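You operate a simulated robot arm through the tools that you are given. There is no shell and no other tool.

Carry out the task below with a simulated robot arm. There is one attempt and no reset: what you move stays moved.

## Task
Blow the dust off the mould named on the air card and slide it to the clean side.
Fine: use the air wand, put it back in its holder with its button off, and leave the other moulds dusty.

It is judged by the outcome, as a careful person would: the job done as asked, and still so three seconds after it is handed in. It fails if anything else is knocked over, pushed out of place, dropped, spilled or broken.

## Robot
A 7-joint arm with a fingered hand, fixed in place. Base frame: the origin is at the foot of the arm, x ahead of it, y to its left, z up. Lengths are in m, angles in degrees, forces in N, time in s.
Its first joint turns from -166.0 to 166.0 degrees. Payload 4 kg.
The tool frame sits at the grasp point between the pads (the TCP): z along the fingers, y along the line on which they close. The tips reach 0.03 m beyond it. The gripper opens to 0.104 m. The gripper's body begins 0.035 m behind the TCP. The gripper is a hand of 4 fingers: y runs from the thumb to the fingers, the wrist lies at [-0.015, -0.113, -0.19] in the tool frame, and closing takes about 1.5 s.
Orientation is that of the tool frame in the base frame, as [roll, pitch, yaw] about the fixed x, y, z axes, in that order (R = Rz(yaw) Ry(pitch) Rx(roll)). With the fingers straight down and the wrist toward the robot, the tool's x, y and z point along [0, 1, 0], [1, 0, 0] and [0, 0, -1] of the base frame.

## Interface
- The arm moves only by the tool send_rows. Its argument "increments" is one flat list of numbers, 6 for each row, row after row: the shift along the base's x, y, z in units of 30 mm (1.0 is 30 mm), then the turn, a rotation vector about the base's x, y, z in units of 5 degrees (1.0 is 5 degrees). In form: [tx, ty, tz, ax, ay, az, tx, ty, tz, ax, ay, az, ...]. A call has 1 to 20 rows; each row shifts and turns the commanded pose from where the row before left it. "fingers" is the finger opening in m, from 0 to 0.104, set as the call begins (left out, the last holds). A call with a number of a shift or a turn outside -1 to 1 is refused whole. Rows are played at 5 a second. More than 0.05 m and 8.6 degrees between two rows, or a gripper value outside its range, and nothing of the call is played. A pose out of reach is approached as far as the arm can. The call stops where the force on the tool passes 40 N (or 10 N more than at its start, if that is more) or the arm is blocked; 0.2 s more then pass. Each finger travels about 0.153 m/s and halts on what it meets, pressing with about 28 N; the grip force reading is that of the motor and also rises with nothing between the fingers. The clock runs only during rows and for 0.2 s after the last one: add rows that do not move to give the fingers time. The reply holds the time, the measured pose of the TCP, the force on the tool along the base axes, the opening and the grip force, in the units named above and with some noise, with the torque about the TCP (base axes, N m) and any sound that the robot's microphone picked up.
- Cameras (640 x 400 px; columns grow to the right, rows downward): "scene" is fixed at [0.3999, -0.4999, 1.449]; the picture's right is [0.95, 0.31, 0.00], its down [-0.20, 0.62, -0.76] and it looks along [-0.23, 0.72, 0.65] (base axes); focal length 214 px, centre (320, 200). "wrist" rides on the gripper at [0.061, -0.092, -0.13] in the tool frame; the picture's right is [-0.81, 0.28, -0.52], its down [-0.53, -0.71, 0.46] and it looks along [-0.24, 0.65, 0.72] (tool axes); focal length 275 px, centre (320, 200). There is no depth. A picture from a camera that has moved, and an enlarged one, comes with that camera's place and axes in the base frame and with its lens.
- capture(camera): a new picture of that camera. It takes no simulated time.
- grasp_type(shape): the hand has 4 fingers and takes this shape, open, in about a second: jaw (thumb against the fingers, like two jaws); tri (thumb and two fingers); tip (a fingertip pinch); poke (one finger out to press); point (the index stretched); flat (the hand flat); cup (the hand cupped); fist (a fist). The gripper value then closes the fingers along that shape, each until it touches; the sizes above hold for jaw. It gives what a move gives, with no picture.
- inspect(camera, box): a new picture of the part [left, top, right, bottom] of that camera's present view, enlarged. It takes no simulated time.
- finish_job(): hands the job in; it is judged then, once.

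Nothing tells you positions but the pictures and the camera data. Unless the task says otherwise, let go and move clear before handing in.

The tools are called after "Emit:" by a JSON object that holds its "name" and its "arguments". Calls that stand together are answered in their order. send_rows: Moves the arm, as the interface text tells. Its arguments: {"type":"object","properties":{"increments":{"type":"array","items":{"type":"number"}},"fingers":{"type":"number"}},"required":["increments"]} The other tools are called the same way: grasp_type (shape) gives the hand a shape; capture (camera) takes a picture; inspect (camera, box) takes an enlarged picture of a part of a camera's view; finish_job () hands the job in.

At the start:

```text
time_s: 0.0
position: [0.401, -0.3272, 1.371]
tcp_rot: [179.9, 0.0, 90.0]
ft_force: [-0.6, -0.2, 0.2]
moment: [0.01, -0.01, -0.03]
gripper_width: 0.1035
gripper_force: 0.0
shape: jaw
```

scene: 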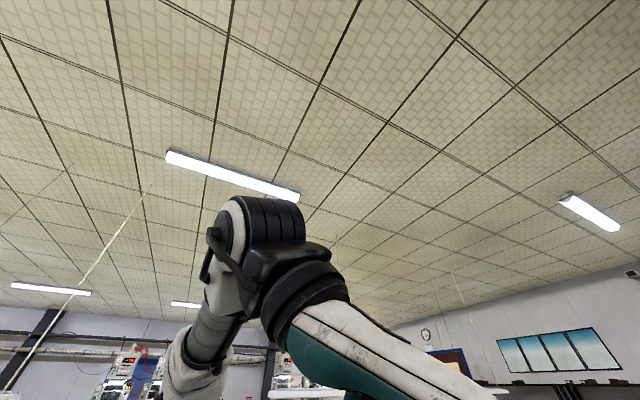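
wrist: 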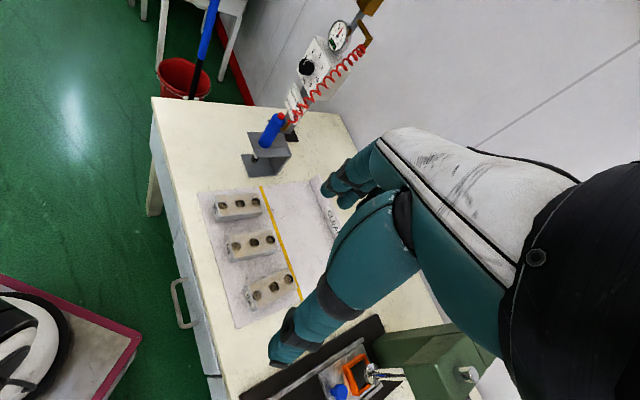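

The scene camera points up at the ceiling, so the wrist camera is the useful one. It shows a table with three dusty moulds, a blue air wand in a holder, and probably the card; I'll look closer at each.

Emit:
{"name": "capture", "arguments": {"camera": "wrist"}}

Emit:
{"name": "inspect", "arguments": {"camera": "wrist", "box": [190, 170, 350, 330]}}

Emit:
{"name": "inspect", "arguments": {"camera": "wrist", "box": [230, 0, 390, 190]}}

Emit:
{"name": "inspect", "arguments": {"camera": "wrist", "box": [230, 310, 510, 400]}}

```text
taken
camera wrist: at [0.3091, -0.2651, 1.502], right [0.28, -0.81, 0.52], down [-0.71, -0.53, -0.46], along [0.65, -0.24, -0.72], focal length 275 px, centre (320, 200)
```

wrist: 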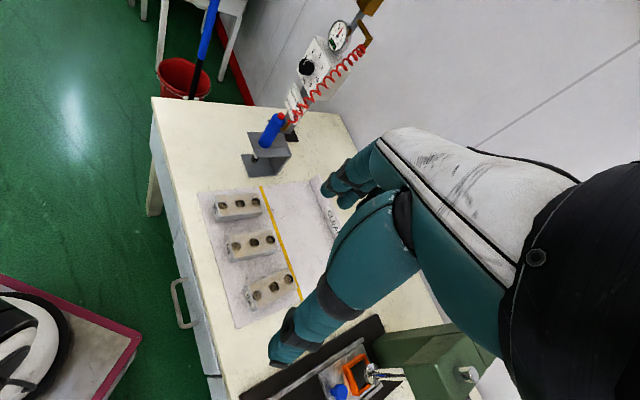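

```text
2.50 times, centred on (270, 250) of wrist
camera zoom: at [0.3091, -0.2651, 1.502], right [0.28, -0.81, 0.52], down [-0.71, -0.53, -0.46], along [0.65, -0.24, -0.72], focal length 688 px, centre (445, 75)
```

zoom: 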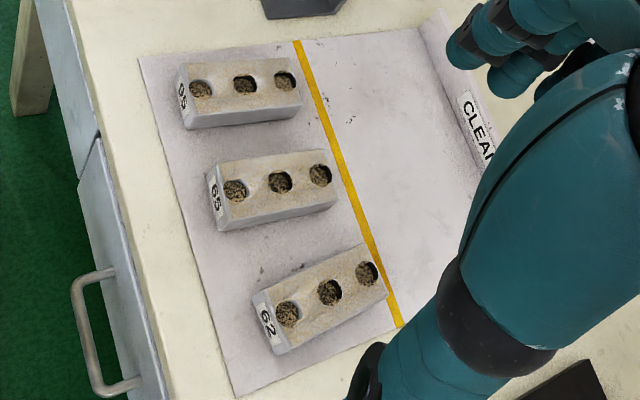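

```text
2.11 times, centred on (310, 95) of wrist
camera zoom: at [0.3091, -0.2651, 1.502], right [0.28, -0.81, 0.52], down [-0.71, -0.53, -0.46], along [0.65, -0.24, -0.72], focal length 580 px, centre (341, 421)
```

zoom: 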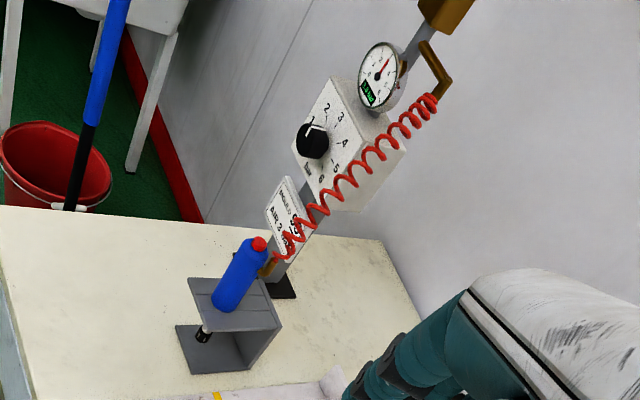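

```text
2.29 times, centred on (370, 355) of wrist
camera zoom: at [0.3091, -0.2651, 1.502], right [0.28, -0.81, 0.52], down [-0.71, -0.53, -0.46], along [0.65, -0.24, -0.72], focal length 629 px, centre (206, -154)
```

zoom: 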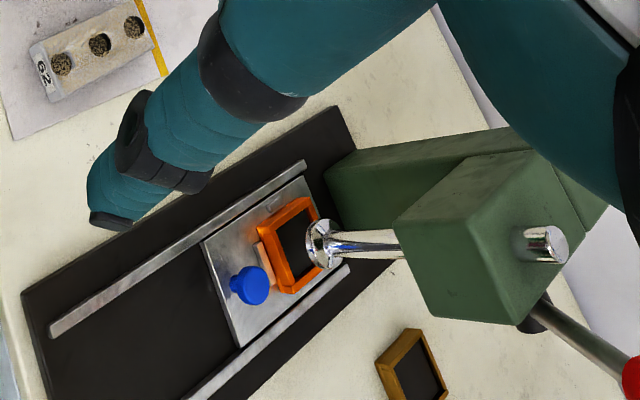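

There is a card next to the holder, plus a dial with numbers and a gauge. I'll enlarge the card and the dial.

Emit:
{"name": "inspect", "arguments": {"camera": "wrist", "box": [280, 75, 320, 125]}}

Emit:
{"name": "inspect", "arguments": {"camera": "wrist", "box": [290, 10, 370, 110]}}

Emit:
{"name": "inspect", "arguments": {"camera": "wrist", "box": [230, 100, 310, 190]}}

Emit:
{"name": "inspect", "arguments": {"camera": "wrist", "box": [195, 180, 255, 225]}}

```text
8.00 times, centred on (300, 100) of wrist
camera zoom: at [0.3091, -0.2651, 1.502], right [0.28, -0.81, 0.52], down [-0.71, -0.53, -0.46], along [0.65, -0.24, -0.72], focal length 2202 px, centre (480, 1000)
```

zoom: 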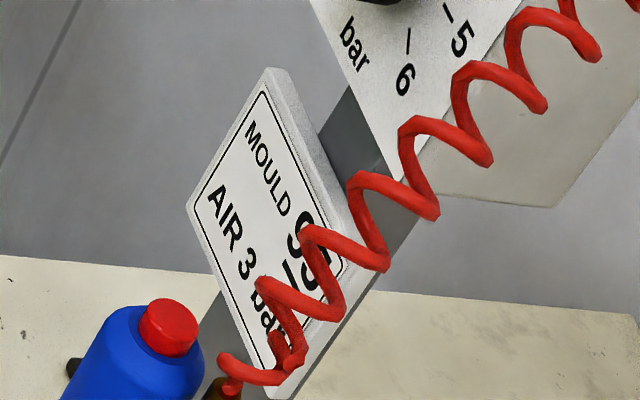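

```text
4.00 times, centred on (330, 60) of wrist
camera zoom: at [0.3091, -0.2651, 1.502], right [0.28, -0.81, 0.52], down [-0.71, -0.53, -0.46], along [0.65, -0.24, -0.72], focal length 1101 px, centre (280, 760)
```

zoom: 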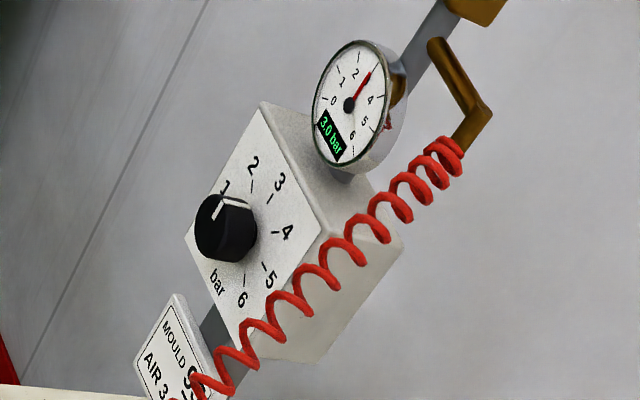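

```text
4.44 times, centred on (270, 145) of wrist
camera zoom: at [0.3091, -0.2651, 1.502], right [0.28, -0.81, 0.52], down [-0.71, -0.53, -0.46], along [0.65, -0.24, -0.72], focal length 1224 px, centre (542, 444)
```

zoom: 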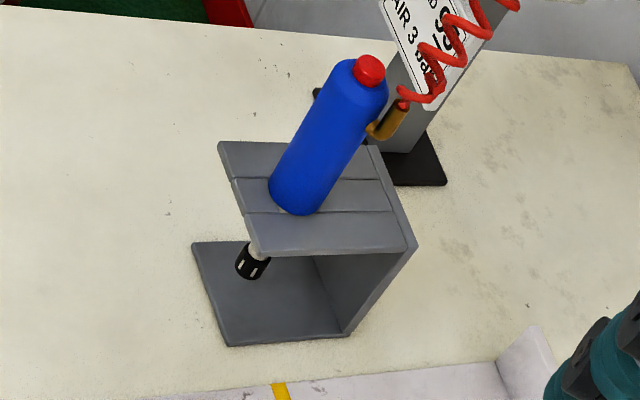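

```text
8.89 times, centred on (225, 202) of wrist
camera zoom: at [0.3091, -0.2651, 1.502], right [0.28, -0.81, 0.52], down [-0.71, -0.53, -0.46], along [0.65, -0.24, -0.72], focal length 2447 px, centre (1164, 178)
```

zoom: 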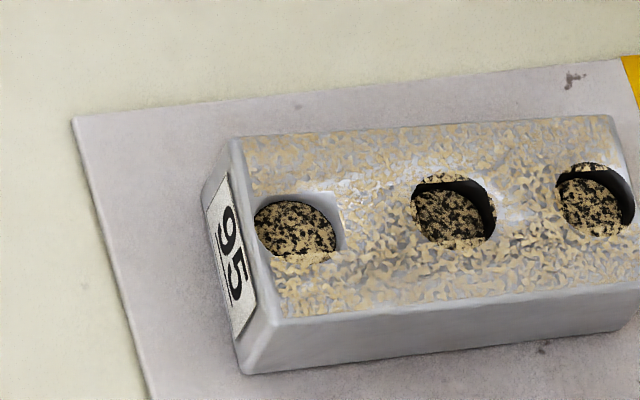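

The card reads MOULD 95 (to be confirmed) and AIR 3 bar, and the gauge shows 3.0 bar. The moulds lie about at x 0.6-0.8, y -0.28 to -0.47. I'll move the camera a little to triangulate positions.

Emit:
{"name": "send_rows", "arguments": {"increments": [0.3, 0.6, -1, 0, 0, -1, 0.3, 0.6, -1, 0, 0, -1, 0.3, 0.6, -1, 0, 0, -1, 0.3, 0.6, -1, 0, 0, -1, 0.3, 0.6, -1, 0, 0, 0]}}

Emit:
{"name": "capture", "arguments": {"camera": "wrist"}}

```text
time_s: 1.2
position: [0.4469, -0.2366, 1.22]
tcp_rot: [179.9, 0.0, 69.9]
ft_force: [-0.6, 0.7, -0.8]
moment: [0.0, 0.03, -0.01]
gripper_width: 0.1035
gripper_force: 0.1
shape: jaw
```

```text
taken
camera wrist: at [0.3805, -0.1474, 1.3506], right [-0.02, -0.86, 0.52], down [-0.85, -0.26, -0.46], along [0.52, -0.45, -0.72], focal length 275 px, centre (320, 200)
```

wrist: 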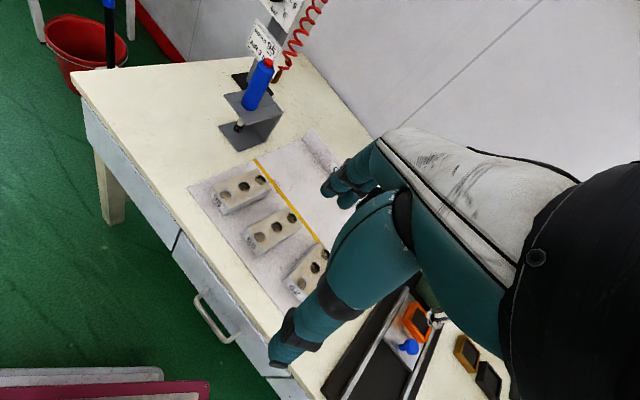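

The view shifted well. I'll enlarge the key parts for accurate pixel readings.

Emit:
{"name": "inspect", "arguments": {"camera": "wrist", "box": [180, 120, 340, 220]}}

Emit:
{"name": "inspect", "arguments": {"camera": "wrist", "box": [180, 200, 340, 300]}}

Emit:
{"name": "inspect", "arguments": {"camera": "wrist", "box": [210, 20, 338, 100]}}

Emit:
{"name": "inspect", "arguments": {"camera": "wrist", "box": [210, 50, 306, 150]}}

```text
4.00 times, centred on (260, 170) of wrist
camera zoom: at [0.3805, -0.1474, 1.3506], right [-0.02, -0.86, 0.52], down [-0.85, -0.26, -0.46], along [0.52, -0.45, -0.72], focal length 1101 px, centre (560, 320)
```

zoom: 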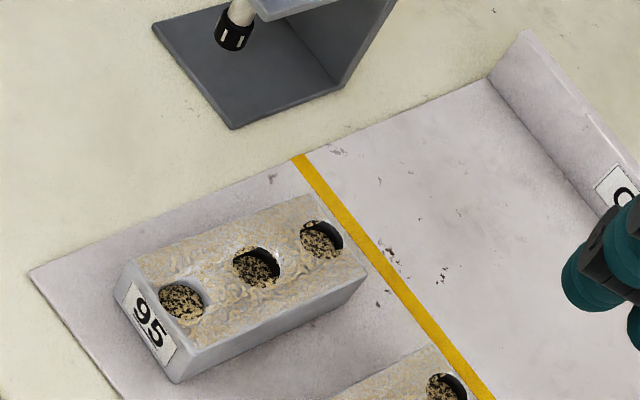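

```text
4.00 times, centred on (260, 250) of wrist
camera zoom: at [0.3805, -0.1474, 1.3506], right [-0.02, -0.86, 0.52], down [-0.85, -0.26, -0.46], along [0.52, -0.45, -0.72], focal length 1101 px, centre (560, 0)
```

zoom: 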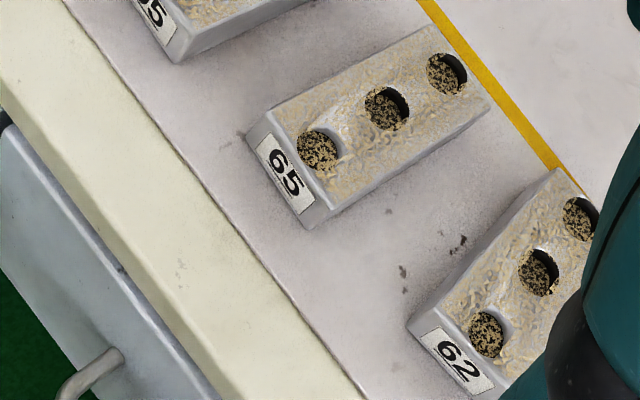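

```text
5.00 times, centred on (274, 60) of wrist
camera zoom: at [0.3805, -0.1474, 1.3506], right [-0.02, -0.86, 0.52], down [-0.85, -0.26, -0.46], along [0.52, -0.45, -0.72], focal length 1376 px, centre (550, 900)
```

zoom: 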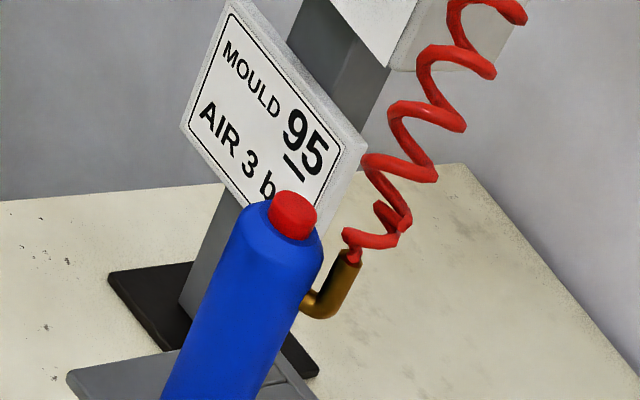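

```text
4.00 times, centred on (258, 100) of wrist
camera zoom: at [0.3805, -0.1474, 1.3506], right [-0.02, -0.86, 0.52], down [-0.85, -0.26, -0.46], along [0.52, -0.45, -0.72], focal length 1101 px, centre (568, 600)
```

zoom: 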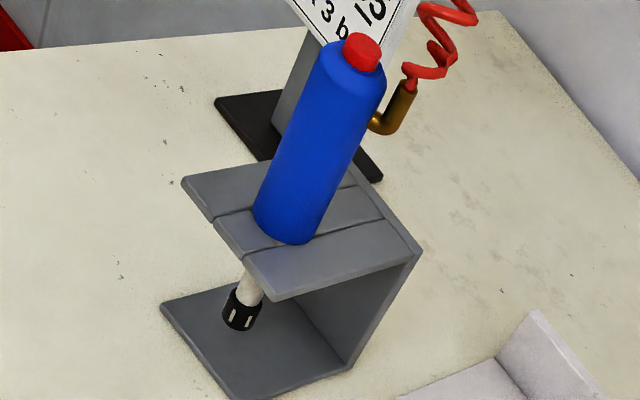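

Confirmed: mould 95 (underlined), with 3 bar on the card. I estimate the table at z≈0.79, mould 95 centred near (0.74, -0.28), and the wand's red button near (0.915, -0.237, 1.025). I'll move closer to see the wand and holder in detail.

Emit:
{"name": "send_rows", "arguments": {"increments": [0.91, 0.123, -0.4, 0, 0, 0, 0.91, 0.123, -0.4, 0, 0, 0, 0.91, 0.123, -0.4, 0, 0, 0, 0.91, 0.123, -0.4, 0, 0, 0, 0.91, 0.123, -0.4, 0, 0, 0, 0.91, 0.123, -0.4, 0, 0, 0, 0.91, 0.123, -0.4, 0, 0, 0, 0.91, 0.123, -0.4, 0, 0, 0, 0.91, 0.123, -0.4, 0, 0, 0, 0, 0, 0, 0, 0, 0]}}

Emit:
{"name": "capture", "arguments": {"camera": "wrist"}}

Emit:
{"name": "capture", "arguments": {"camera": "scene"}}

```text
time_s: 3.4
position: [0.6913, -0.2022, 1.1135]
tcp_rot: [179.9, 0.0, 70.0]
ft_force: [-0.7, 0.8, 0.6]
moment: [-0.02, 0.02, 0.01]
gripper_width: 0.1038
gripper_force: 0.0
shape: jaw
```

```text
taken
camera wrist: at [0.6262, -0.1129, 1.2434], right [-0.02, -0.86, 0.52], down [-0.85, -0.26, -0.46], along [0.52, -0.45, -0.72], focal length 275 px, centre (320, 200)
```

wrist: 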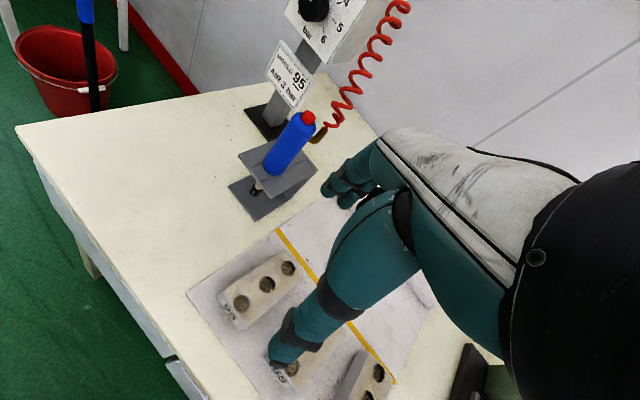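

```text
taken
```

scene: 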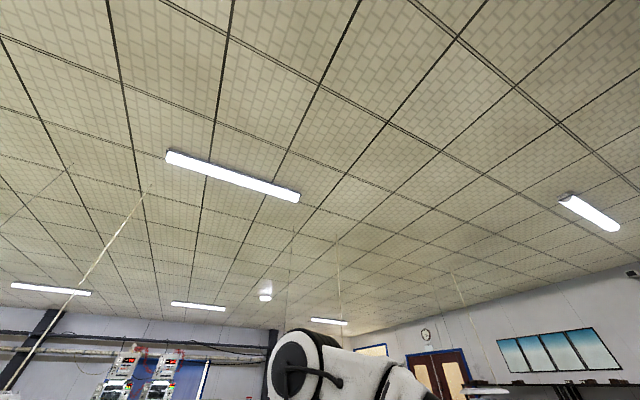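

Emit:
{"name": "inspect", "arguments": {"camera": "wrist", "box": [220, 100, 340, 225]}}

Emit:
{"name": "inspect", "arguments": {"camera": "wrist", "box": [180, 220, 340, 345]}}

Emit:
{"name": "inspect", "arguments": {"camera": "wrist", "box": [240, 30, 340, 140]}}

```text
3.20 times, centred on (280, 162) of wrist
camera zoom: at [0.6262, -0.1129, 1.2434], right [-0.02, -0.86, 0.52], down [-0.85, -0.26, -0.46], along [0.52, -0.45, -0.72], focal length 881 px, centre (448, 320)
```

zoom: 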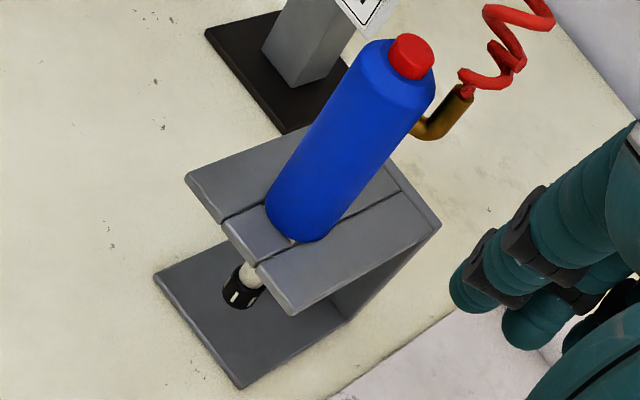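

```text
3.20 times, centred on (260, 282) of wrist
camera zoom: at [0.6262, -0.1129, 1.2434], right [-0.02, -0.86, 0.52], down [-0.85, -0.26, -0.46], along [0.52, -0.45, -0.72], focal length 881 px, centre (512, -64)
```

zoom: 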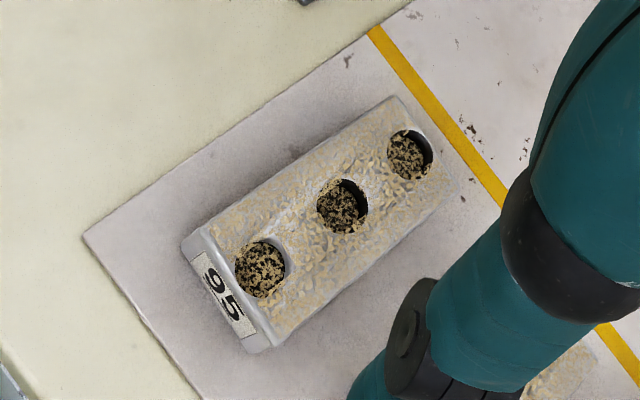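

```text
3.64 times, centred on (290, 85) of wrist
camera zoom: at [0.6262, -0.1129, 1.2434], right [-0.02, -0.86, 0.52], down [-0.85, -0.26, -0.46], along [0.52, -0.45, -0.72], focal length 1001 px, centre (429, 618)
```

zoom: 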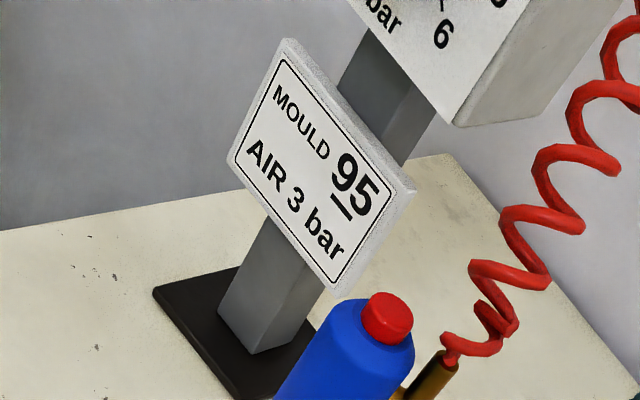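

The wand stands upright in a bracket at about (0.915, -0.237), with its body from z≈0.89 to 1.006, the button top at ≈1.025, and the brass elbow on the -y side at z≈0.985. Before pressing, I'll try the poke shape here in free space to see where the fingertip sits.

Emit:
{"name": "grasp_type", "arguments": {"shape": "poke"}}

Emit:
{"name": "capture", "arguments": {"camera": "wrist"}}

```text
time_s: 4.3
position: [0.6915, -0.2026, 1.1139]
tcp_rot: [-180.0, 0.0, 69.9]
ft_force: [-0.5, -0.1, -0.4]
moment: [0.02, 0.04, 0.01]
gripper_width: 0.0001
gripper_force: 0.1
shape: poke
```

```text
taken
camera wrist: at [0.626, -0.1129, 1.2434], right [-0.02, -0.86, 0.52], down [-0.85, -0.26, -0.46], along [0.52, -0.45, -0.72], focal length 275 px, centre (320, 200)
```

wrist: 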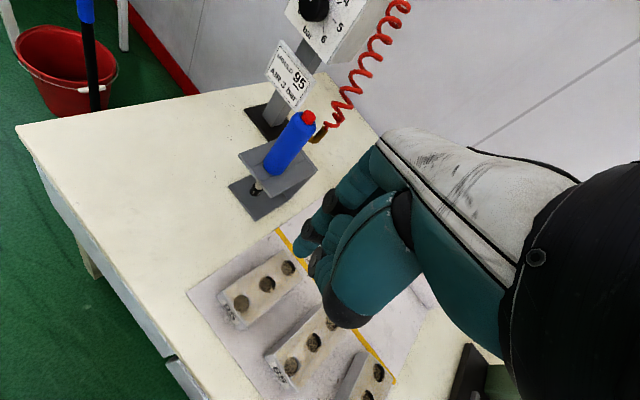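

Emit:
{"name": "inspect", "arguments": {"camera": "wrist", "box": [270, 130, 450, 340]}}

Emit:
{"name": "grasp_type", "arguments": {"shape": "point"}}

Emit:
{"name": "inspect", "arguments": {"camera": "wrist", "box": [230, 130, 450, 390]}}

```text
1.90 times, centred on (360, 235) of wrist
camera zoom: at [0.626, -0.1129, 1.2434], right [-0.02, -0.86, 0.52], down [-0.85, -0.26, -0.46], along [0.52, -0.45, -0.72], focal length 524 px, centre (244, 133)
```

zoom: 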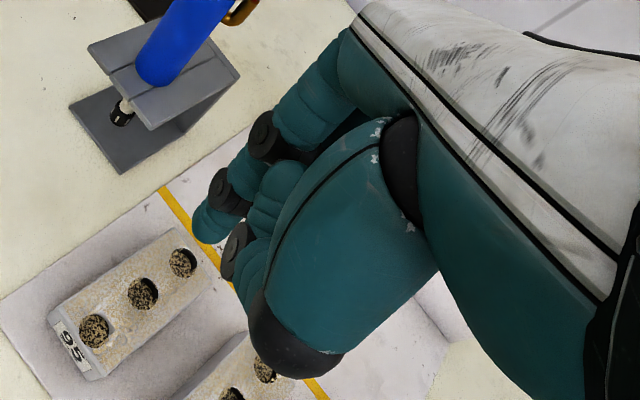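

```text
time_s: 5.2
position: [0.6902, -0.2018, 1.1131]
tcp_rot: [-180.0, 0.1, 70.1]
ft_force: [-0.8, 0.9, -0.6]
moment: [-0.02, 0.01, 0.01]
gripper_width: 0.0
gripper_force: 0.0
shape: point
```

```text
1.54 times, centred on (340, 260) of wrist
camera zoom: at [0.626, -0.113, 1.2434], right [-0.02, -0.86, 0.52], down [-0.85, -0.26, -0.46], along [0.52, -0.45, -0.72], focal length 424 px, centre (289, 108)
```

zoom: 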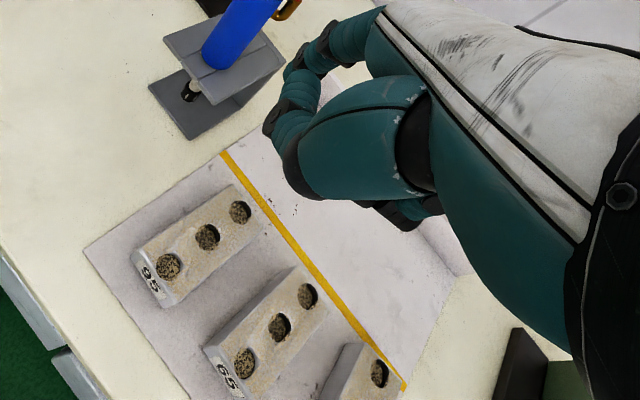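

In poke shape the index tip seems to lie close to the tool axis, about 0.03 m beyond the TCP. I'll take poke, turn the yaw to 90 so the hose side stays clear, and approach just short of the button to check the alignment visually.

Emit:
{"name": "grasp_type", "arguments": {"shape": "poke"}}

Emit:
{"name": "send_rows", "arguments": {"increments": [0.81, -0.21, 0.1, 0, 0, 1, 0.81, -0.21, 0.1, 0, 0, 1, 0.81, -0.21, 0.1, 0, 0, 1, 0.81, -0.21, 0.1, 0, 0, 1, 0.81, -0.21, 0.1, 0, 0, 0, 0.81, -0.21, 0.1, 0, 0, 0, 0.81, -0.21, 0.1, 0, 0, 0, 0, 0, 0, 0, 0, 0]}}

Emit:
{"name": "capture", "arguments": {"camera": "wrist"}}

Emit:
{"name": "inspect", "arguments": {"camera": "wrist", "box": [240, 120, 400, 280]}}

```text
time_s: 6.1
position: [0.6913, -0.2023, 1.1123]
tcp_rot: [-179.9, 0.1, 70.1]
ft_force: [-0.1, 0.5, 0.4]
moment: [0.04, 0.0, 0.02]
gripper_width: 0.0
gripper_force: 0.0
shape: poke
```

```text
time_s: 7.9
position: [0.8619, -0.247, 1.1337]
tcp_rot: [180.0, 0.0, 90.0]
ft_force: [0.3, -0.5, 0.5]
moment: [0.0, -0.01, -0.01]
gripper_width: 0.0
gripper_force: 0.0
shape: poke
```

```text
taken
camera wrist: at [0.7703, -0.1858, 1.2639], right [0.28, -0.81, 0.52], down [-0.71, -0.53, -0.46], along [0.64, -0.24, -0.72], focal length 275 px, centre (320, 200)
```

wrist: 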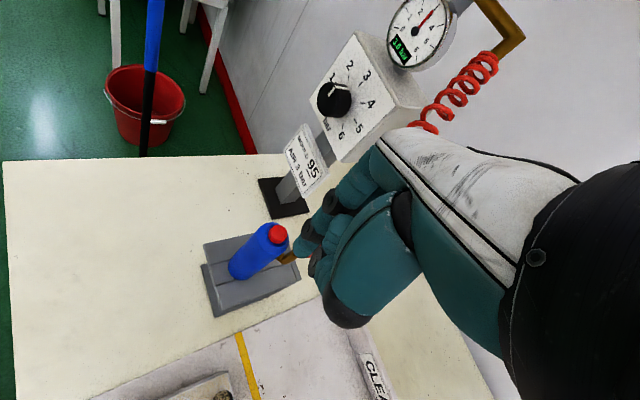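

```text
2.50 times, centred on (320, 200) of wrist
camera zoom: at [0.7703, -0.1858, 1.2639], right [0.28, -0.81, 0.52], down [-0.71, -0.53, -0.46], along [0.64, -0.24, -0.72], focal length 688 px, centre (320, 200)
```

zoom: 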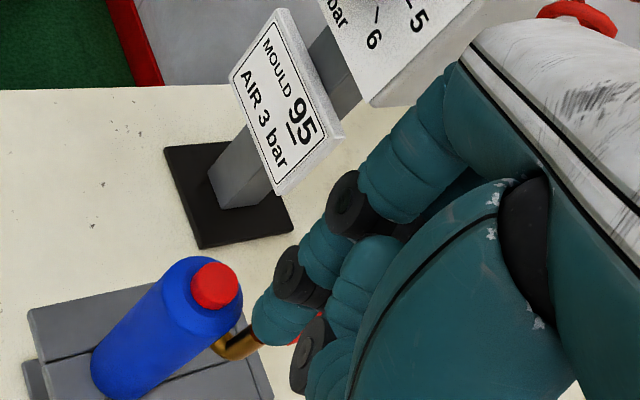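

The view is good here. I'll check the gauge and dial closely to make sure the pressure matches the card.

Emit:
{"name": "inspect", "arguments": {"camera": "wrist", "box": [300, 0, 460, 160]}}

Emit:
{"name": "inspect", "arguments": {"camera": "wrist", "box": [220, 200, 330, 310]}}

```text
2.50 times, centred on (380, 80) of wrist
camera zoom: at [0.7703, -0.1858, 1.2639], right [0.28, -0.81, 0.52], down [-0.71, -0.53, -0.46], along [0.64, -0.24, -0.72], focal length 688 px, centre (170, 500)
```

zoom: 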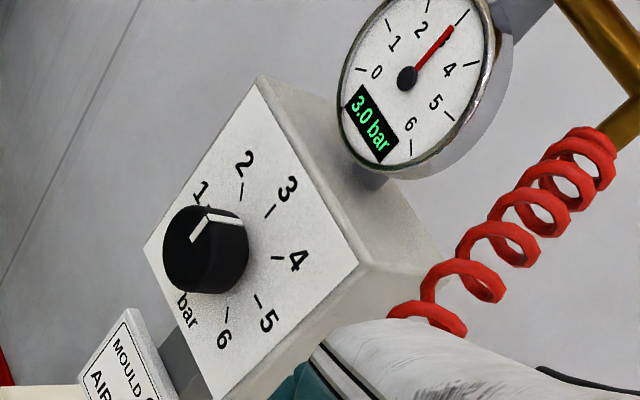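

```text
3.64 times, centred on (275, 255) of wrist
camera zoom: at [0.7703, -0.1858, 1.2639], right [0.28, -0.81, 0.52], down [-0.71, -0.53, -0.46], along [0.64, -0.24, -0.72], focal length 1001 px, centre (484, 0)
```

zoom: 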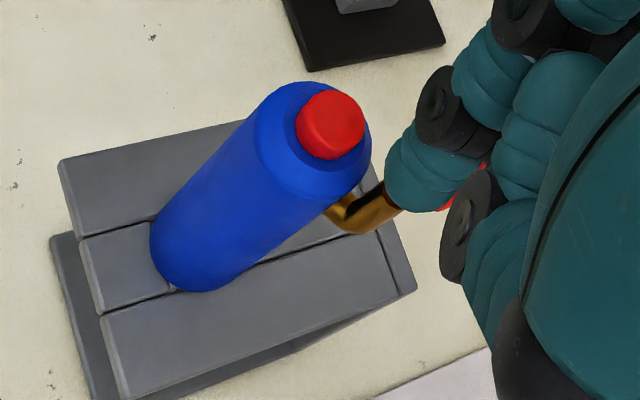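

The gauge reads 3.0 bar, which matches the card. The fingertip shows at pixel ≈(297,251); I'll move above the button with about 3 cm to spare and check the alignment.

Emit:
{"name": "send_rows", "arguments": {"increments": [0.88, 0, -0.4, 0, 0, 0, 0.88, 0, -0.4, 0, 0, 0, 0, 0, -0.8, 0, 0, 0, 0, 0, 0, 0, 0, 0]}}

Emit:
{"name": "inspect", "arguments": {"camera": "wrist", "box": [220, 190, 350, 320]}}

```text
time_s: 8.9
position: [0.9144, -0.2477, 1.0866]
tcp_rot: [180.0, -0.1, 90.0]
ft_force: [-0.1, 0.8, -0.4]
moment: [-0.02, 0.02, -0.04]
gripper_width: 0.0
gripper_force: 0.0
shape: poke
```

```text
3.08 times, centred on (285, 255) of wrist
camera zoom: at [0.8229, -0.1859, 1.2165], right [0.28, -0.81, 0.52], down [-0.71, -0.53, -0.46], along [0.65, -0.24, -0.72], focal length 847 px, centre (428, 31)
```

zoom: 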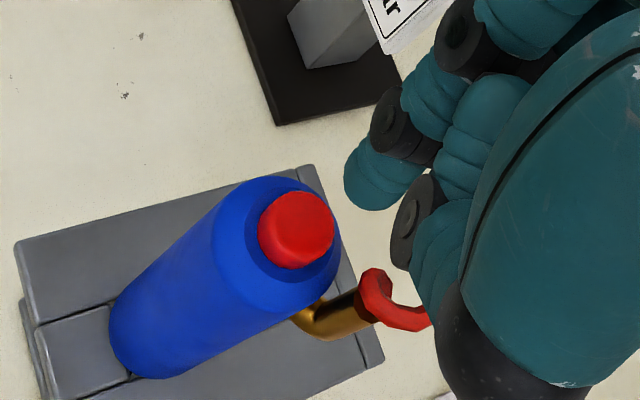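

The alignment is close to the prediction. I'll lower 15 mm with a 4 mm shift in y and look again.

Emit:
{"name": "send_rows", "arguments": {"increments": [0, 0.13, -0.5, 0, 0, 0, 0, 0, 0, 0, 0, 0]}}

Emit:
{"name": "inspect", "arguments": {"camera": "wrist", "box": [240, 200, 350, 310]}}

```text
time_s: 9.5
position: [0.9144, -0.2443, 1.0721]
tcp_rot: [179.9, 0.0, 89.9]
ft_force: [0.4, -0.4, 0.7]
moment: [0.03, -0.01, -0.01]
gripper_width: 0.0
gripper_force: 0.1
shape: poke
```

```text
3.64 times, centred on (295, 255) of wrist
camera zoom: at [0.8231, -0.1819, 1.2025], right [0.28, -0.81, 0.52], down [-0.71, -0.53, -0.46], along [0.65, -0.24, -0.72], focal length 1001 px, centre (411, 0)
```

zoom: 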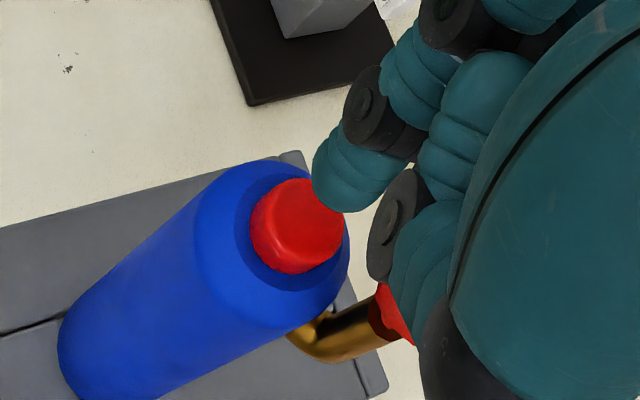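

The fingertip is heading onto the button. I'll lower another 12 mm.

Emit:
{"name": "send_rows", "arguments": {"increments": [0, 0, -0.2, 0, 0, 0, 0, 0, -0.2, 0, 0, 0, 0, 0, 0, 0, 0, 0]}}

Emit:
{"name": "inspect", "arguments": {"camera": "wrist", "box": [240, 200, 350, 310]}}

```text
time_s: 10.3
position: [0.9145, -0.2429, 1.0592]
tcp_rot: [179.9, -0.1, 90.0]
ft_force: [0.0, 0.1, -0.4]
moment: [-0.01, -0.02, -0.04]
gripper_width: 0.0
gripper_force: 0.1
shape: poke
```

```text
3.64 times, centred on (295, 255) of wrist
camera zoom: at [0.823, -0.1812, 1.1897], right [0.28, -0.81, 0.52], down [-0.71, -0.53, -0.46], along [0.64, -0.24, -0.72], focal length 1001 px, centre (411, 0)
```

zoom: 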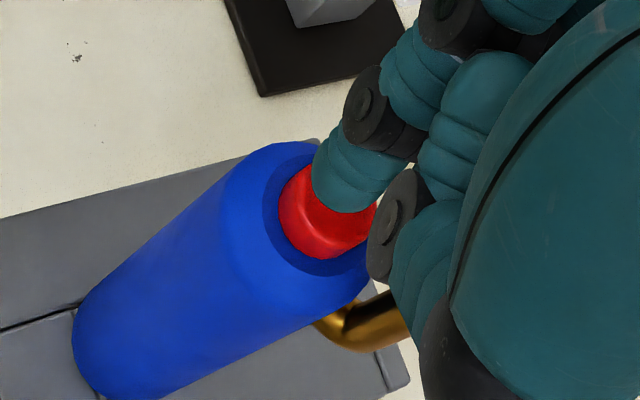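

The fingertip is over the red button. I'll lower gently in small steps, watching force and sound.

Emit:
{"name": "send_rows", "arguments": {"increments": [0, 0, -0.1, 0, 0, 0, 0, 0, 0, 0, 0, 0]}}

Emit:
{"name": "send_rows", "arguments": {"increments": [0, 0, -0.1, 0, 0, 0, 0, 0, 0, 0, 0, 0]}}

```text
time_s: 10.9
position: [0.9146, -0.2445, 1.0554]
tcp_rot: [180.0, 0.1, 90.1]
ft_force: [0.5, 0.5, 0.5]
moment: [0.03, 0.01, 0.0]
gripper_width: 0.0
gripper_force: 0.0
shape: poke
```

```text
time_s: 11.5
position: [0.9145, -0.2417, 1.0534]
tcp_rot: [179.9, 0.0, 90.1]
ft_force: [0.3, -0.3, -0.8]
moment: [0.0, -0.02, 0.0]
gripper_width: 0.0
gripper_force: 0.1
shape: poke
```

Emit:
{"name": "send_rows", "arguments": {"increments": [0, 0, -0.1, 0, 0, 0, 0, 0, 0, 0, 0, 0]}}

Emit:
{"name": "inspect", "arguments": {"camera": "wrist", "box": [240, 200, 350, 310]}}

```text
time_s: 12.1
position: [0.9144, -0.2448, 1.0512]
tcp_rot: [180.0, 0.1, 90.0]
ft_force: [0.7, 0.4, -0.1]
moment: [0.03, 0.0, -0.02]
gripper_width: 0.0002
gripper_force: 0.0
shape: poke
```

```text
3.64 times, centred on (295, 255) of wrist
camera zoom: at [0.8229, -0.182, 1.1806], right [0.28, -0.81, 0.52], down [-0.71, -0.53, -0.46], along [0.65, -0.24, -0.72], focal length 1001 px, centre (411, 0)
```

zoom: 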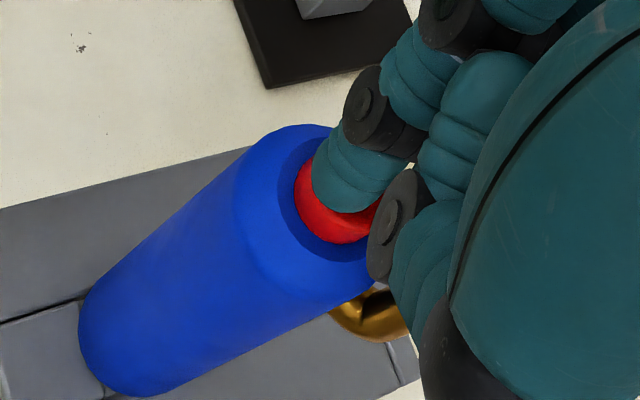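

Still no contact, and the finger sits centrally over the button. I'll keep lowering.

Emit:
{"name": "send_rows", "arguments": {"increments": [0, 0, -0.1, 0, 0, 0, 0, 0, 0, 0, 0, 0]}}

Emit:
{"name": "send_rows", "arguments": {"increments": [0, 0, -0.1, 0, 0, 0, 0, 0, 0, 0, 0, 0]}}

Emit:
{"name": "inspect", "arguments": {"camera": "wrist", "box": [240, 200, 350, 310]}}

```text
time_s: 12.7
position: [0.9133, -0.2446, 1.048]
tcp_rot: [-180.0, 0.0, 90.0]
ft_force: [-0.2, -1.0, 0.3]
moment: [-0.04, -0.01, -0.05]
gripper_width: 0.0
gripper_force: 0.1
shape: poke
```

```text
time_s: 13.3
position: [0.913, -0.2411, 1.0449]
tcp_rot: [180.0, 0.0, 89.9]
ft_force: [0.6, -0.2, 1.6]
moment: [-0.01, -0.04, -0.03]
gripper_width: 0.0001
gripper_force: 0.0
shape: poke
heard: click
```

```text
3.64 times, centred on (295, 255) of wrist
camera zoom: at [0.8221, -0.1815, 1.1751], right [0.28, -0.81, 0.52], down [-0.71, -0.53, -0.46], along [0.65, -0.24, -0.72], focal length 1001 px, centre (411, 0)
```

zoom: 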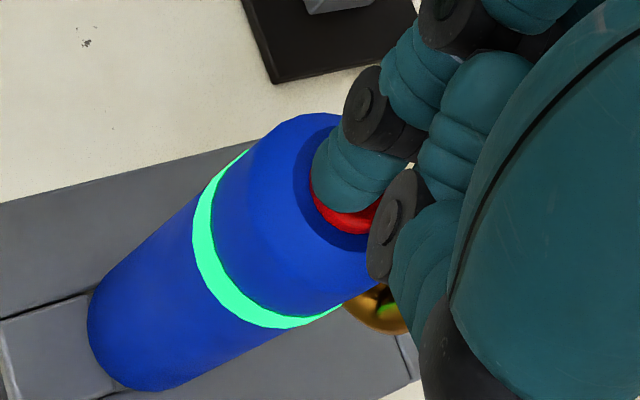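

There was a click and a green ring lit on the wand, so it is on. I'll raise straight up and see whether it stays on.

Emit:
{"name": "send_rows", "arguments": {"increments": [0, 0, 0.2, 0, 0, 0, 0, 0, 0.5, 0, 0, 0, 0, 0, 1, 0, 0, 0, 0, 0, 1, 0, 0, 0, 0, 0, 1, 0, 0, 0, 0, 0, 0, 0, 0, 0]}}

Emit:
{"name": "capture", "arguments": {"camera": "wrist"}}

Emit:
{"name": "inspect", "arguments": {"camera": "wrist", "box": [300, 0, 500, 160]}}

```text
time_s: 14.7
position: [0.9131, -0.2441, 1.1551]
tcp_rot: [-179.9, 0.1, 90.1]
ft_force: [0.4, 0.0, -0.4]
moment: [-0.04, 0.02, -0.03]
gripper_width: 0.0001
gripper_force: 0.3
shape: poke
```

```text
taken
camera wrist: at [0.8211, -0.1816, 1.2855], right [0.28, -0.81, 0.52], down [-0.71, -0.53, -0.46], along [0.64, -0.24, -0.72], focal length 275 px, centre (320, 200)
```

wrist: 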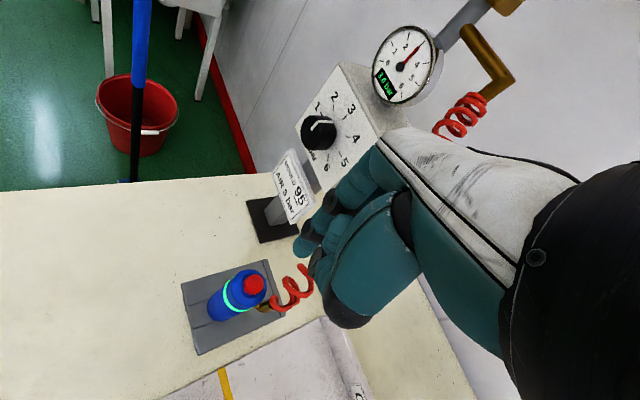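

```text
2.50 times, centred on (400, 80) of wrist
camera zoom: at [0.8211, -0.1816, 1.2855], right [0.28, -0.81, 0.52], down [-0.71, -0.53, -0.46], along [0.64, -0.24, -0.72], focal length 688 px, centre (120, 500)
```

zoom: 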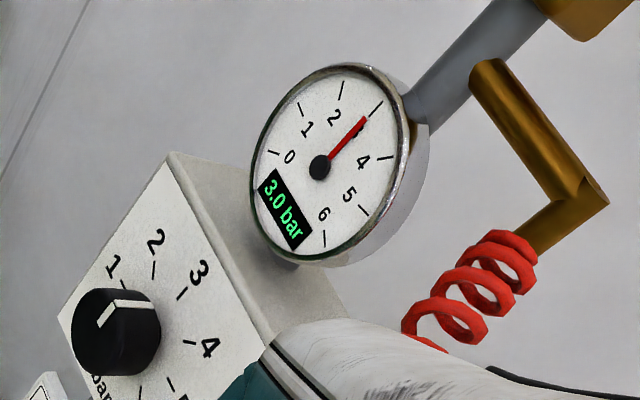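

The button latches: the ring stays green and the gauge holds 3.0 bar. Next is gripping the wand body, so I'll try the three-finger shape here in free space to see how it fits beside the elbow.

Emit:
{"name": "grasp_type", "arguments": {"shape": "tri"}}

Emit:
{"name": "capture", "arguments": {"camera": "wrist"}}

Emit:
{"name": "inspect", "arguments": {"camera": "wrist", "box": [170, 150, 400, 380]}}

```text
time_s: 15.6
position: [0.9126, -0.2428, 1.1541]
tcp_rot: [179.9, 0.0, 90.1]
ft_force: [0.2, -0.9, -0.5]
moment: [-0.01, 0.01, -0.02]
gripper_width: 0.1039
gripper_force: 0.0
shape: tri
```

```text
taken
camera wrist: at [0.8211, -0.1817, 1.2852], right [0.28, -0.81, 0.52], down [-0.71, -0.53, -0.46], along [0.65, -0.24, -0.72], focal length 275 px, centre (320, 200)
```

wrist: 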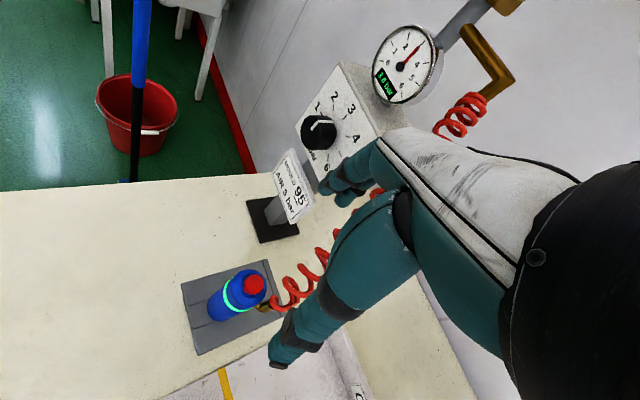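

```text
1.74 times, centred on (285, 265) of wrist
camera zoom: at [0.8211, -0.1817, 1.2852], right [0.28, -0.81, 0.52], down [-0.71, -0.53, -0.46], along [0.65, -0.24, -0.72], focal length 479 px, centre (381, 87)
```

zoom: 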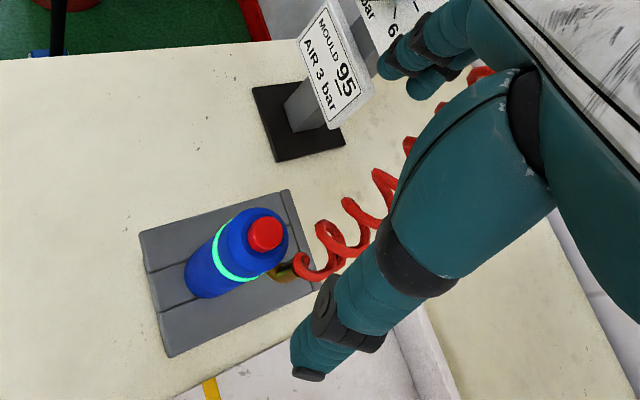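

The three-finger shape leaves a gap for the elbow. I'll turn the yaw to about 105, centre over the wand at (0.915, -0.237), and lower to just above the body before checking.

Emit:
{"name": "send_rows", "arguments": {"increments": [0.03, 0.07, 0, 0, 0, 1, 0.03, 0.07, 0, 0, 0, 1, 0, 0.06, 0, 0, 0, 1, 0, 0, -0.9, 0, 0, 0, 0, 0, -0.9, 0, 0, 0, 0, 0, -0.9, 0, 0, 0, 0, 0, 0, 0, 0, 0]}}

Emit:
{"name": "capture", "arguments": {"camera": "wrist"}}

Emit:
{"name": "inspect", "arguments": {"camera": "wrist", "box": [220, 150, 420, 350]}}

```text
time_s: 17.2
position: [0.9145, -0.2366, 1.0738]
tcp_rot: [180.0, 0.0, 105.0]
ft_force: [-0.1, -0.2, -0.1]
moment: [0.01, -0.04, -0.01]
gripper_width: 0.104
gripper_force: 0.0
shape: tri
```

```text
taken
camera wrist: at [0.8109, -0.202, 1.2047], right [0.48, -0.71, 0.52], down [-0.55, -0.7, -0.46], along [0.69, -0.07, -0.72], focal length 275 px, centre (320, 200)
```

wrist: 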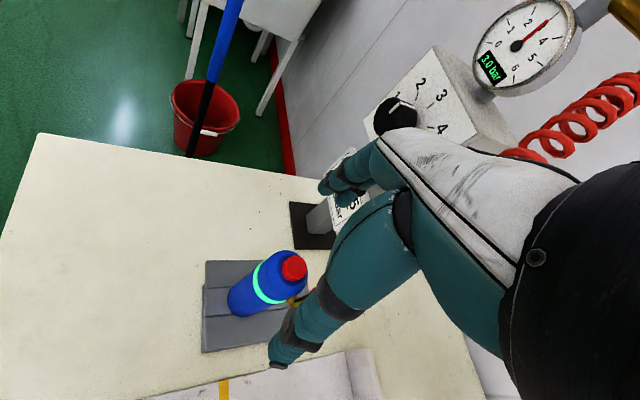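

```text
2.00 times, centred on (320, 250) of wrist
camera zoom: at [0.8109, -0.202, 1.2047], right [0.48, -0.71, 0.52], down [-0.55, -0.7, -0.46], along [0.69, -0.07, -0.72], focal length 551 px, centre (320, 100)
```

zoom: 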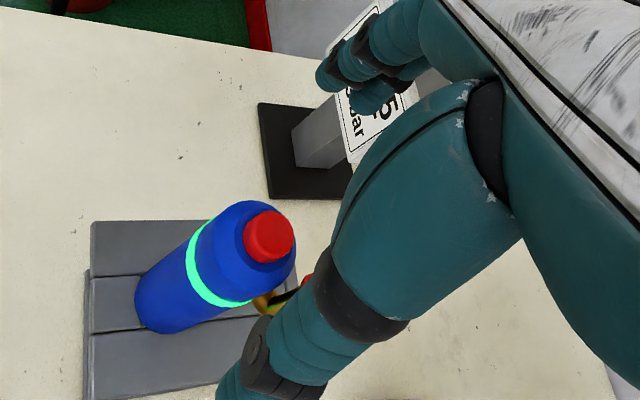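

The wand is well placed between thumb and fingers. I'll lower in two stages, watching that the palm stays off the button.

Emit:
{"name": "send_rows", "arguments": {"increments": [0, 0, -0.5, 0, 0, 0, 0, 0, -0.5, 0, 0, 0, 0, 0, -0.5, 0, 0, 0, 0, 0, 0, 0, 0, 0]}}

Emit:
{"name": "capture", "arguments": {"camera": "wrist"}}

Emit:
{"name": "inspect", "arguments": {"camera": "wrist", "box": [220, 150, 420, 350]}}

```text
time_s: 18.2
position: [0.9139, -0.237, 1.0293]
tcp_rot: [-180.0, 0.0, 105.0]
ft_force: [0.5, -0.1, 1.2]
moment: [0.01, -0.01, -0.05]
gripper_width: 0.1041
gripper_force: 0.1
shape: tri
```

```text
taken
camera wrist: at [0.8107, -0.2018, 1.1593], right [0.48, -0.71, 0.52], down [-0.55, -0.7, -0.46], along [0.69, -0.07, -0.72], focal length 275 px, centre (320, 200)
```

wrist: 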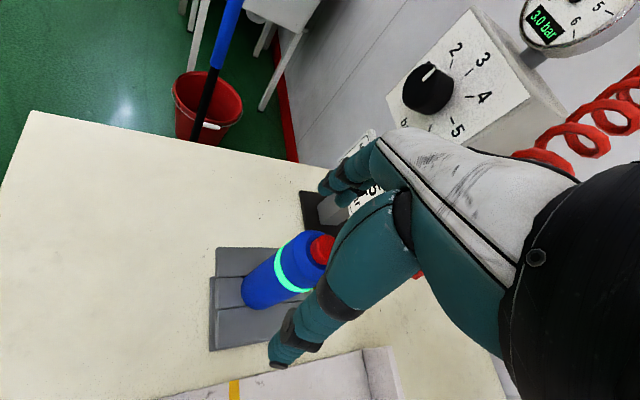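

```text
2.00 times, centred on (320, 250) of wrist
camera zoom: at [0.8107, -0.2018, 1.1593], right [0.48, -0.71, 0.52], down [-0.55, -0.7, -0.46], along [0.69, -0.07, -0.72], focal length 551 px, centre (320, 100)
```

zoom: 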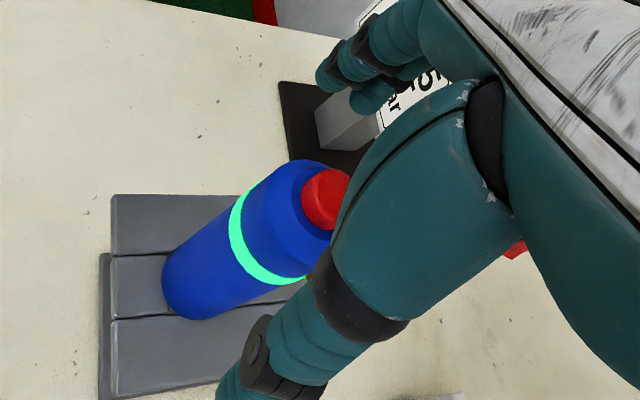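

Spacing still looks fine. I'll lower slowly to a TCP height of about 1.000.

Emit:
{"name": "send_rows", "arguments": {"increments": [0, 0, -0.25, 0, 0, 0, 0, 0, -0.25, 0, 0, 0, 0, 0, 0, 0, 0, 0]}}

Emit:
{"name": "send_rows", "arguments": {"increments": [0, 0, -0.23, 0, 0, 0, 0, 0, -0.23, 0, 0, 0, 0, 0, 0, 0, 0, 0]}}

Emit:
{"name": "capture", "arguments": {"camera": "wrist"}}

Emit:
{"name": "inspect", "arguments": {"camera": "wrist", "box": [220, 150, 420, 350]}}

```text
time_s: 19.0
position: [0.9168, -0.2376, 1.0128]
tcp_rot: [-180.0, 0.1, 105.1]
ft_force: [0.1, -0.1, 0.3]
moment: [0.02, -0.02, 0.0]
gripper_width: 0.1039
gripper_force: 0.0
shape: tri
```

```text
time_s: 19.8
position: [0.9162, -0.2383, 1.0009]
tcp_rot: [-180.0, 0.1, 105.0]
ft_force: [-0.1, -1.0, 0.7]
moment: [0.01, 0.01, 0.03]
gripper_width: 0.1042
gripper_force: 0.0
shape: tri
```

```text
taken
camera wrist: at [0.8122, -0.2018, 1.1308], right [0.48, -0.71, 0.52], down [-0.55, -0.7, -0.46], along [0.69, -0.07, -0.72], focal length 275 px, centre (320, 200)
```

wrist: 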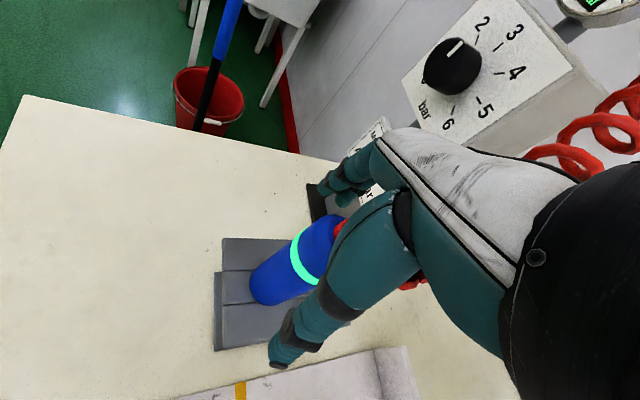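

```text
2.00 times, centred on (320, 250) of wrist
camera zoom: at [0.8122, -0.2018, 1.1308], right [0.48, -0.71, 0.52], down [-0.55, -0.7, -0.46], along [0.69, -0.07, -0.72], focal length 551 px, centre (320, 100)
```

zoom: 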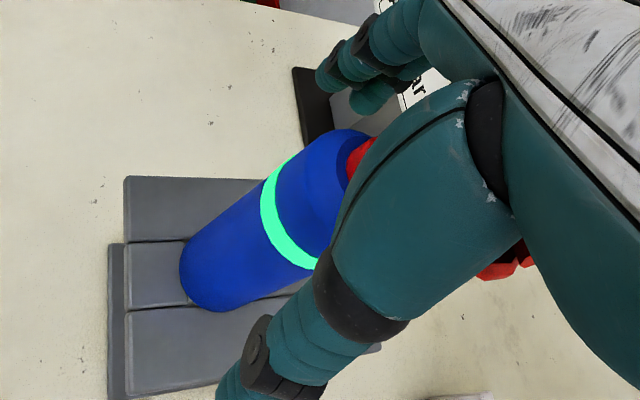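

The hand is centred around the wand top with no contact. I'll go 5 mm lower and close the fingers.

Emit:
{"name": "send_rows", "arguments": {"increments": [0, 0, -0.16, 0, 0, 0, 0, 0, 0, 0, 0, 0]}}

Emit:
{"name": "send_rows", "arguments": {"increments": [0, 0, 0, 0, 0, 0, 0, 0, 0, 0, 0, 0, 0, 0, 0, 0, 0, 0, 0, 0, 0, 0, 0, 0, 0, 0, 0, 0, 0, 0, 0, 0, 0, 0, 0, 0, 0, 0, 0, 0, 0, 0, 0, 0, 0, 0, 0, 0], "fingers": 0.0}}

Emit:
{"name": "capture", "arguments": {"camera": "wrist"}}

Emit:
{"name": "inspect", "arguments": {"camera": "wrist", "box": [220, 150, 420, 350]}}

```text
time_s: 20.4
position: [0.916, -0.2375, 0.9955]
tcp_rot: [-180.0, -0.1, 105.0]
ft_force: [0.4, 0.2, 2.1]
moment: [-0.04, -0.01, 0.03]
gripper_width: 0.1041
gripper_force: 0.1
shape: tri
```

```text
time_s: 22.2
position: [0.9165, -0.2379, 0.9955]
tcp_rot: [180.0, 0.0, 105.1]
ft_force: [0.4, 0.4, 0.0]
moment: [0.05, 0.04, -0.01]
gripper_width: 0.0292
gripper_force: 27.8
shape: tri
```

```text
taken
camera wrist: at [0.8121, -0.202, 1.1259], right [0.48, -0.71, 0.52], down [-0.55, -0.7, -0.46], along [0.69, -0.07, -0.72], focal length 275 px, centre (320, 200)
```

wrist: 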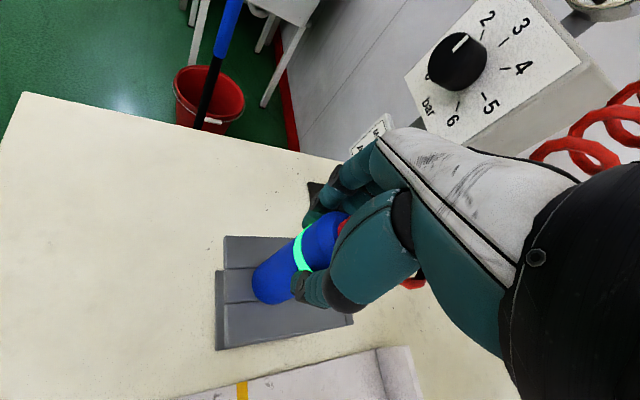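

```text
2.00 times, centred on (320, 250) of wrist
camera zoom: at [0.8121, -0.202, 1.1259], right [0.48, -0.71, 0.52], down [-0.55, -0.7, -0.46], along [0.69, -0.07, -0.72], focal length 551 px, centre (320, 100)
```

zoom: 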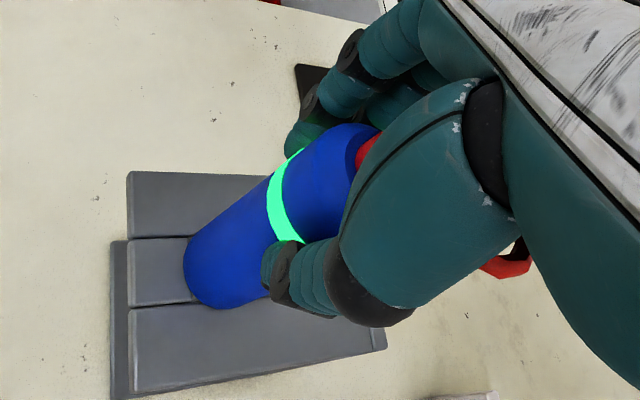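

The grip is firm (28 N) and the ring is still green. Grasp pose for the return: (0.916, -0.238, 0.9955), yaw 105. I'll lift slowly, straight up.

Emit:
{"name": "send_rows", "arguments": {"increments": [0, 0, 0.3, 0, 0, 0, 0, 0, 0.3, 0, 0, 0, 0, 0, 0.4, 0, 0, 0, 0, 0, 0, 0, 0, 0]}}

Emit:
{"name": "capture", "arguments": {"camera": "wrist"}}

```text
time_s: 23.2
position: [0.9167, -0.2379, 1.0259]
tcp_rot: [-180.0, 0.0, 105.0]
ft_force: [-0.2, -0.3, -1.8]
moment: [0.01, 0.0, -0.01]
gripper_width: 0.0296
gripper_force: 27.8
shape: tri
```

```text
taken
camera wrist: at [0.8125, -0.2013, 1.1563], right [0.48, -0.71, 0.52], down [-0.55, -0.7, -0.46], along [0.69, -0.07, -0.72], focal length 275 px, centre (320, 200)
```

wrist: 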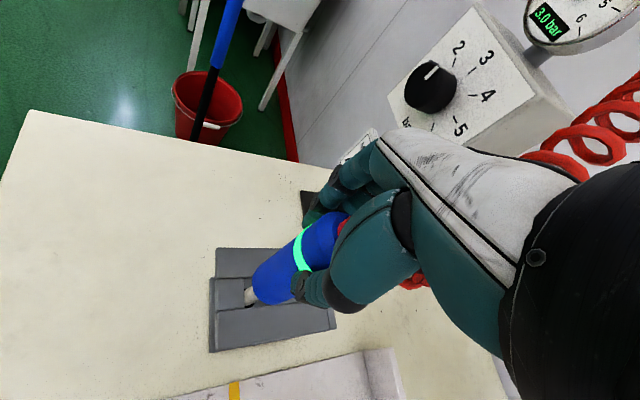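

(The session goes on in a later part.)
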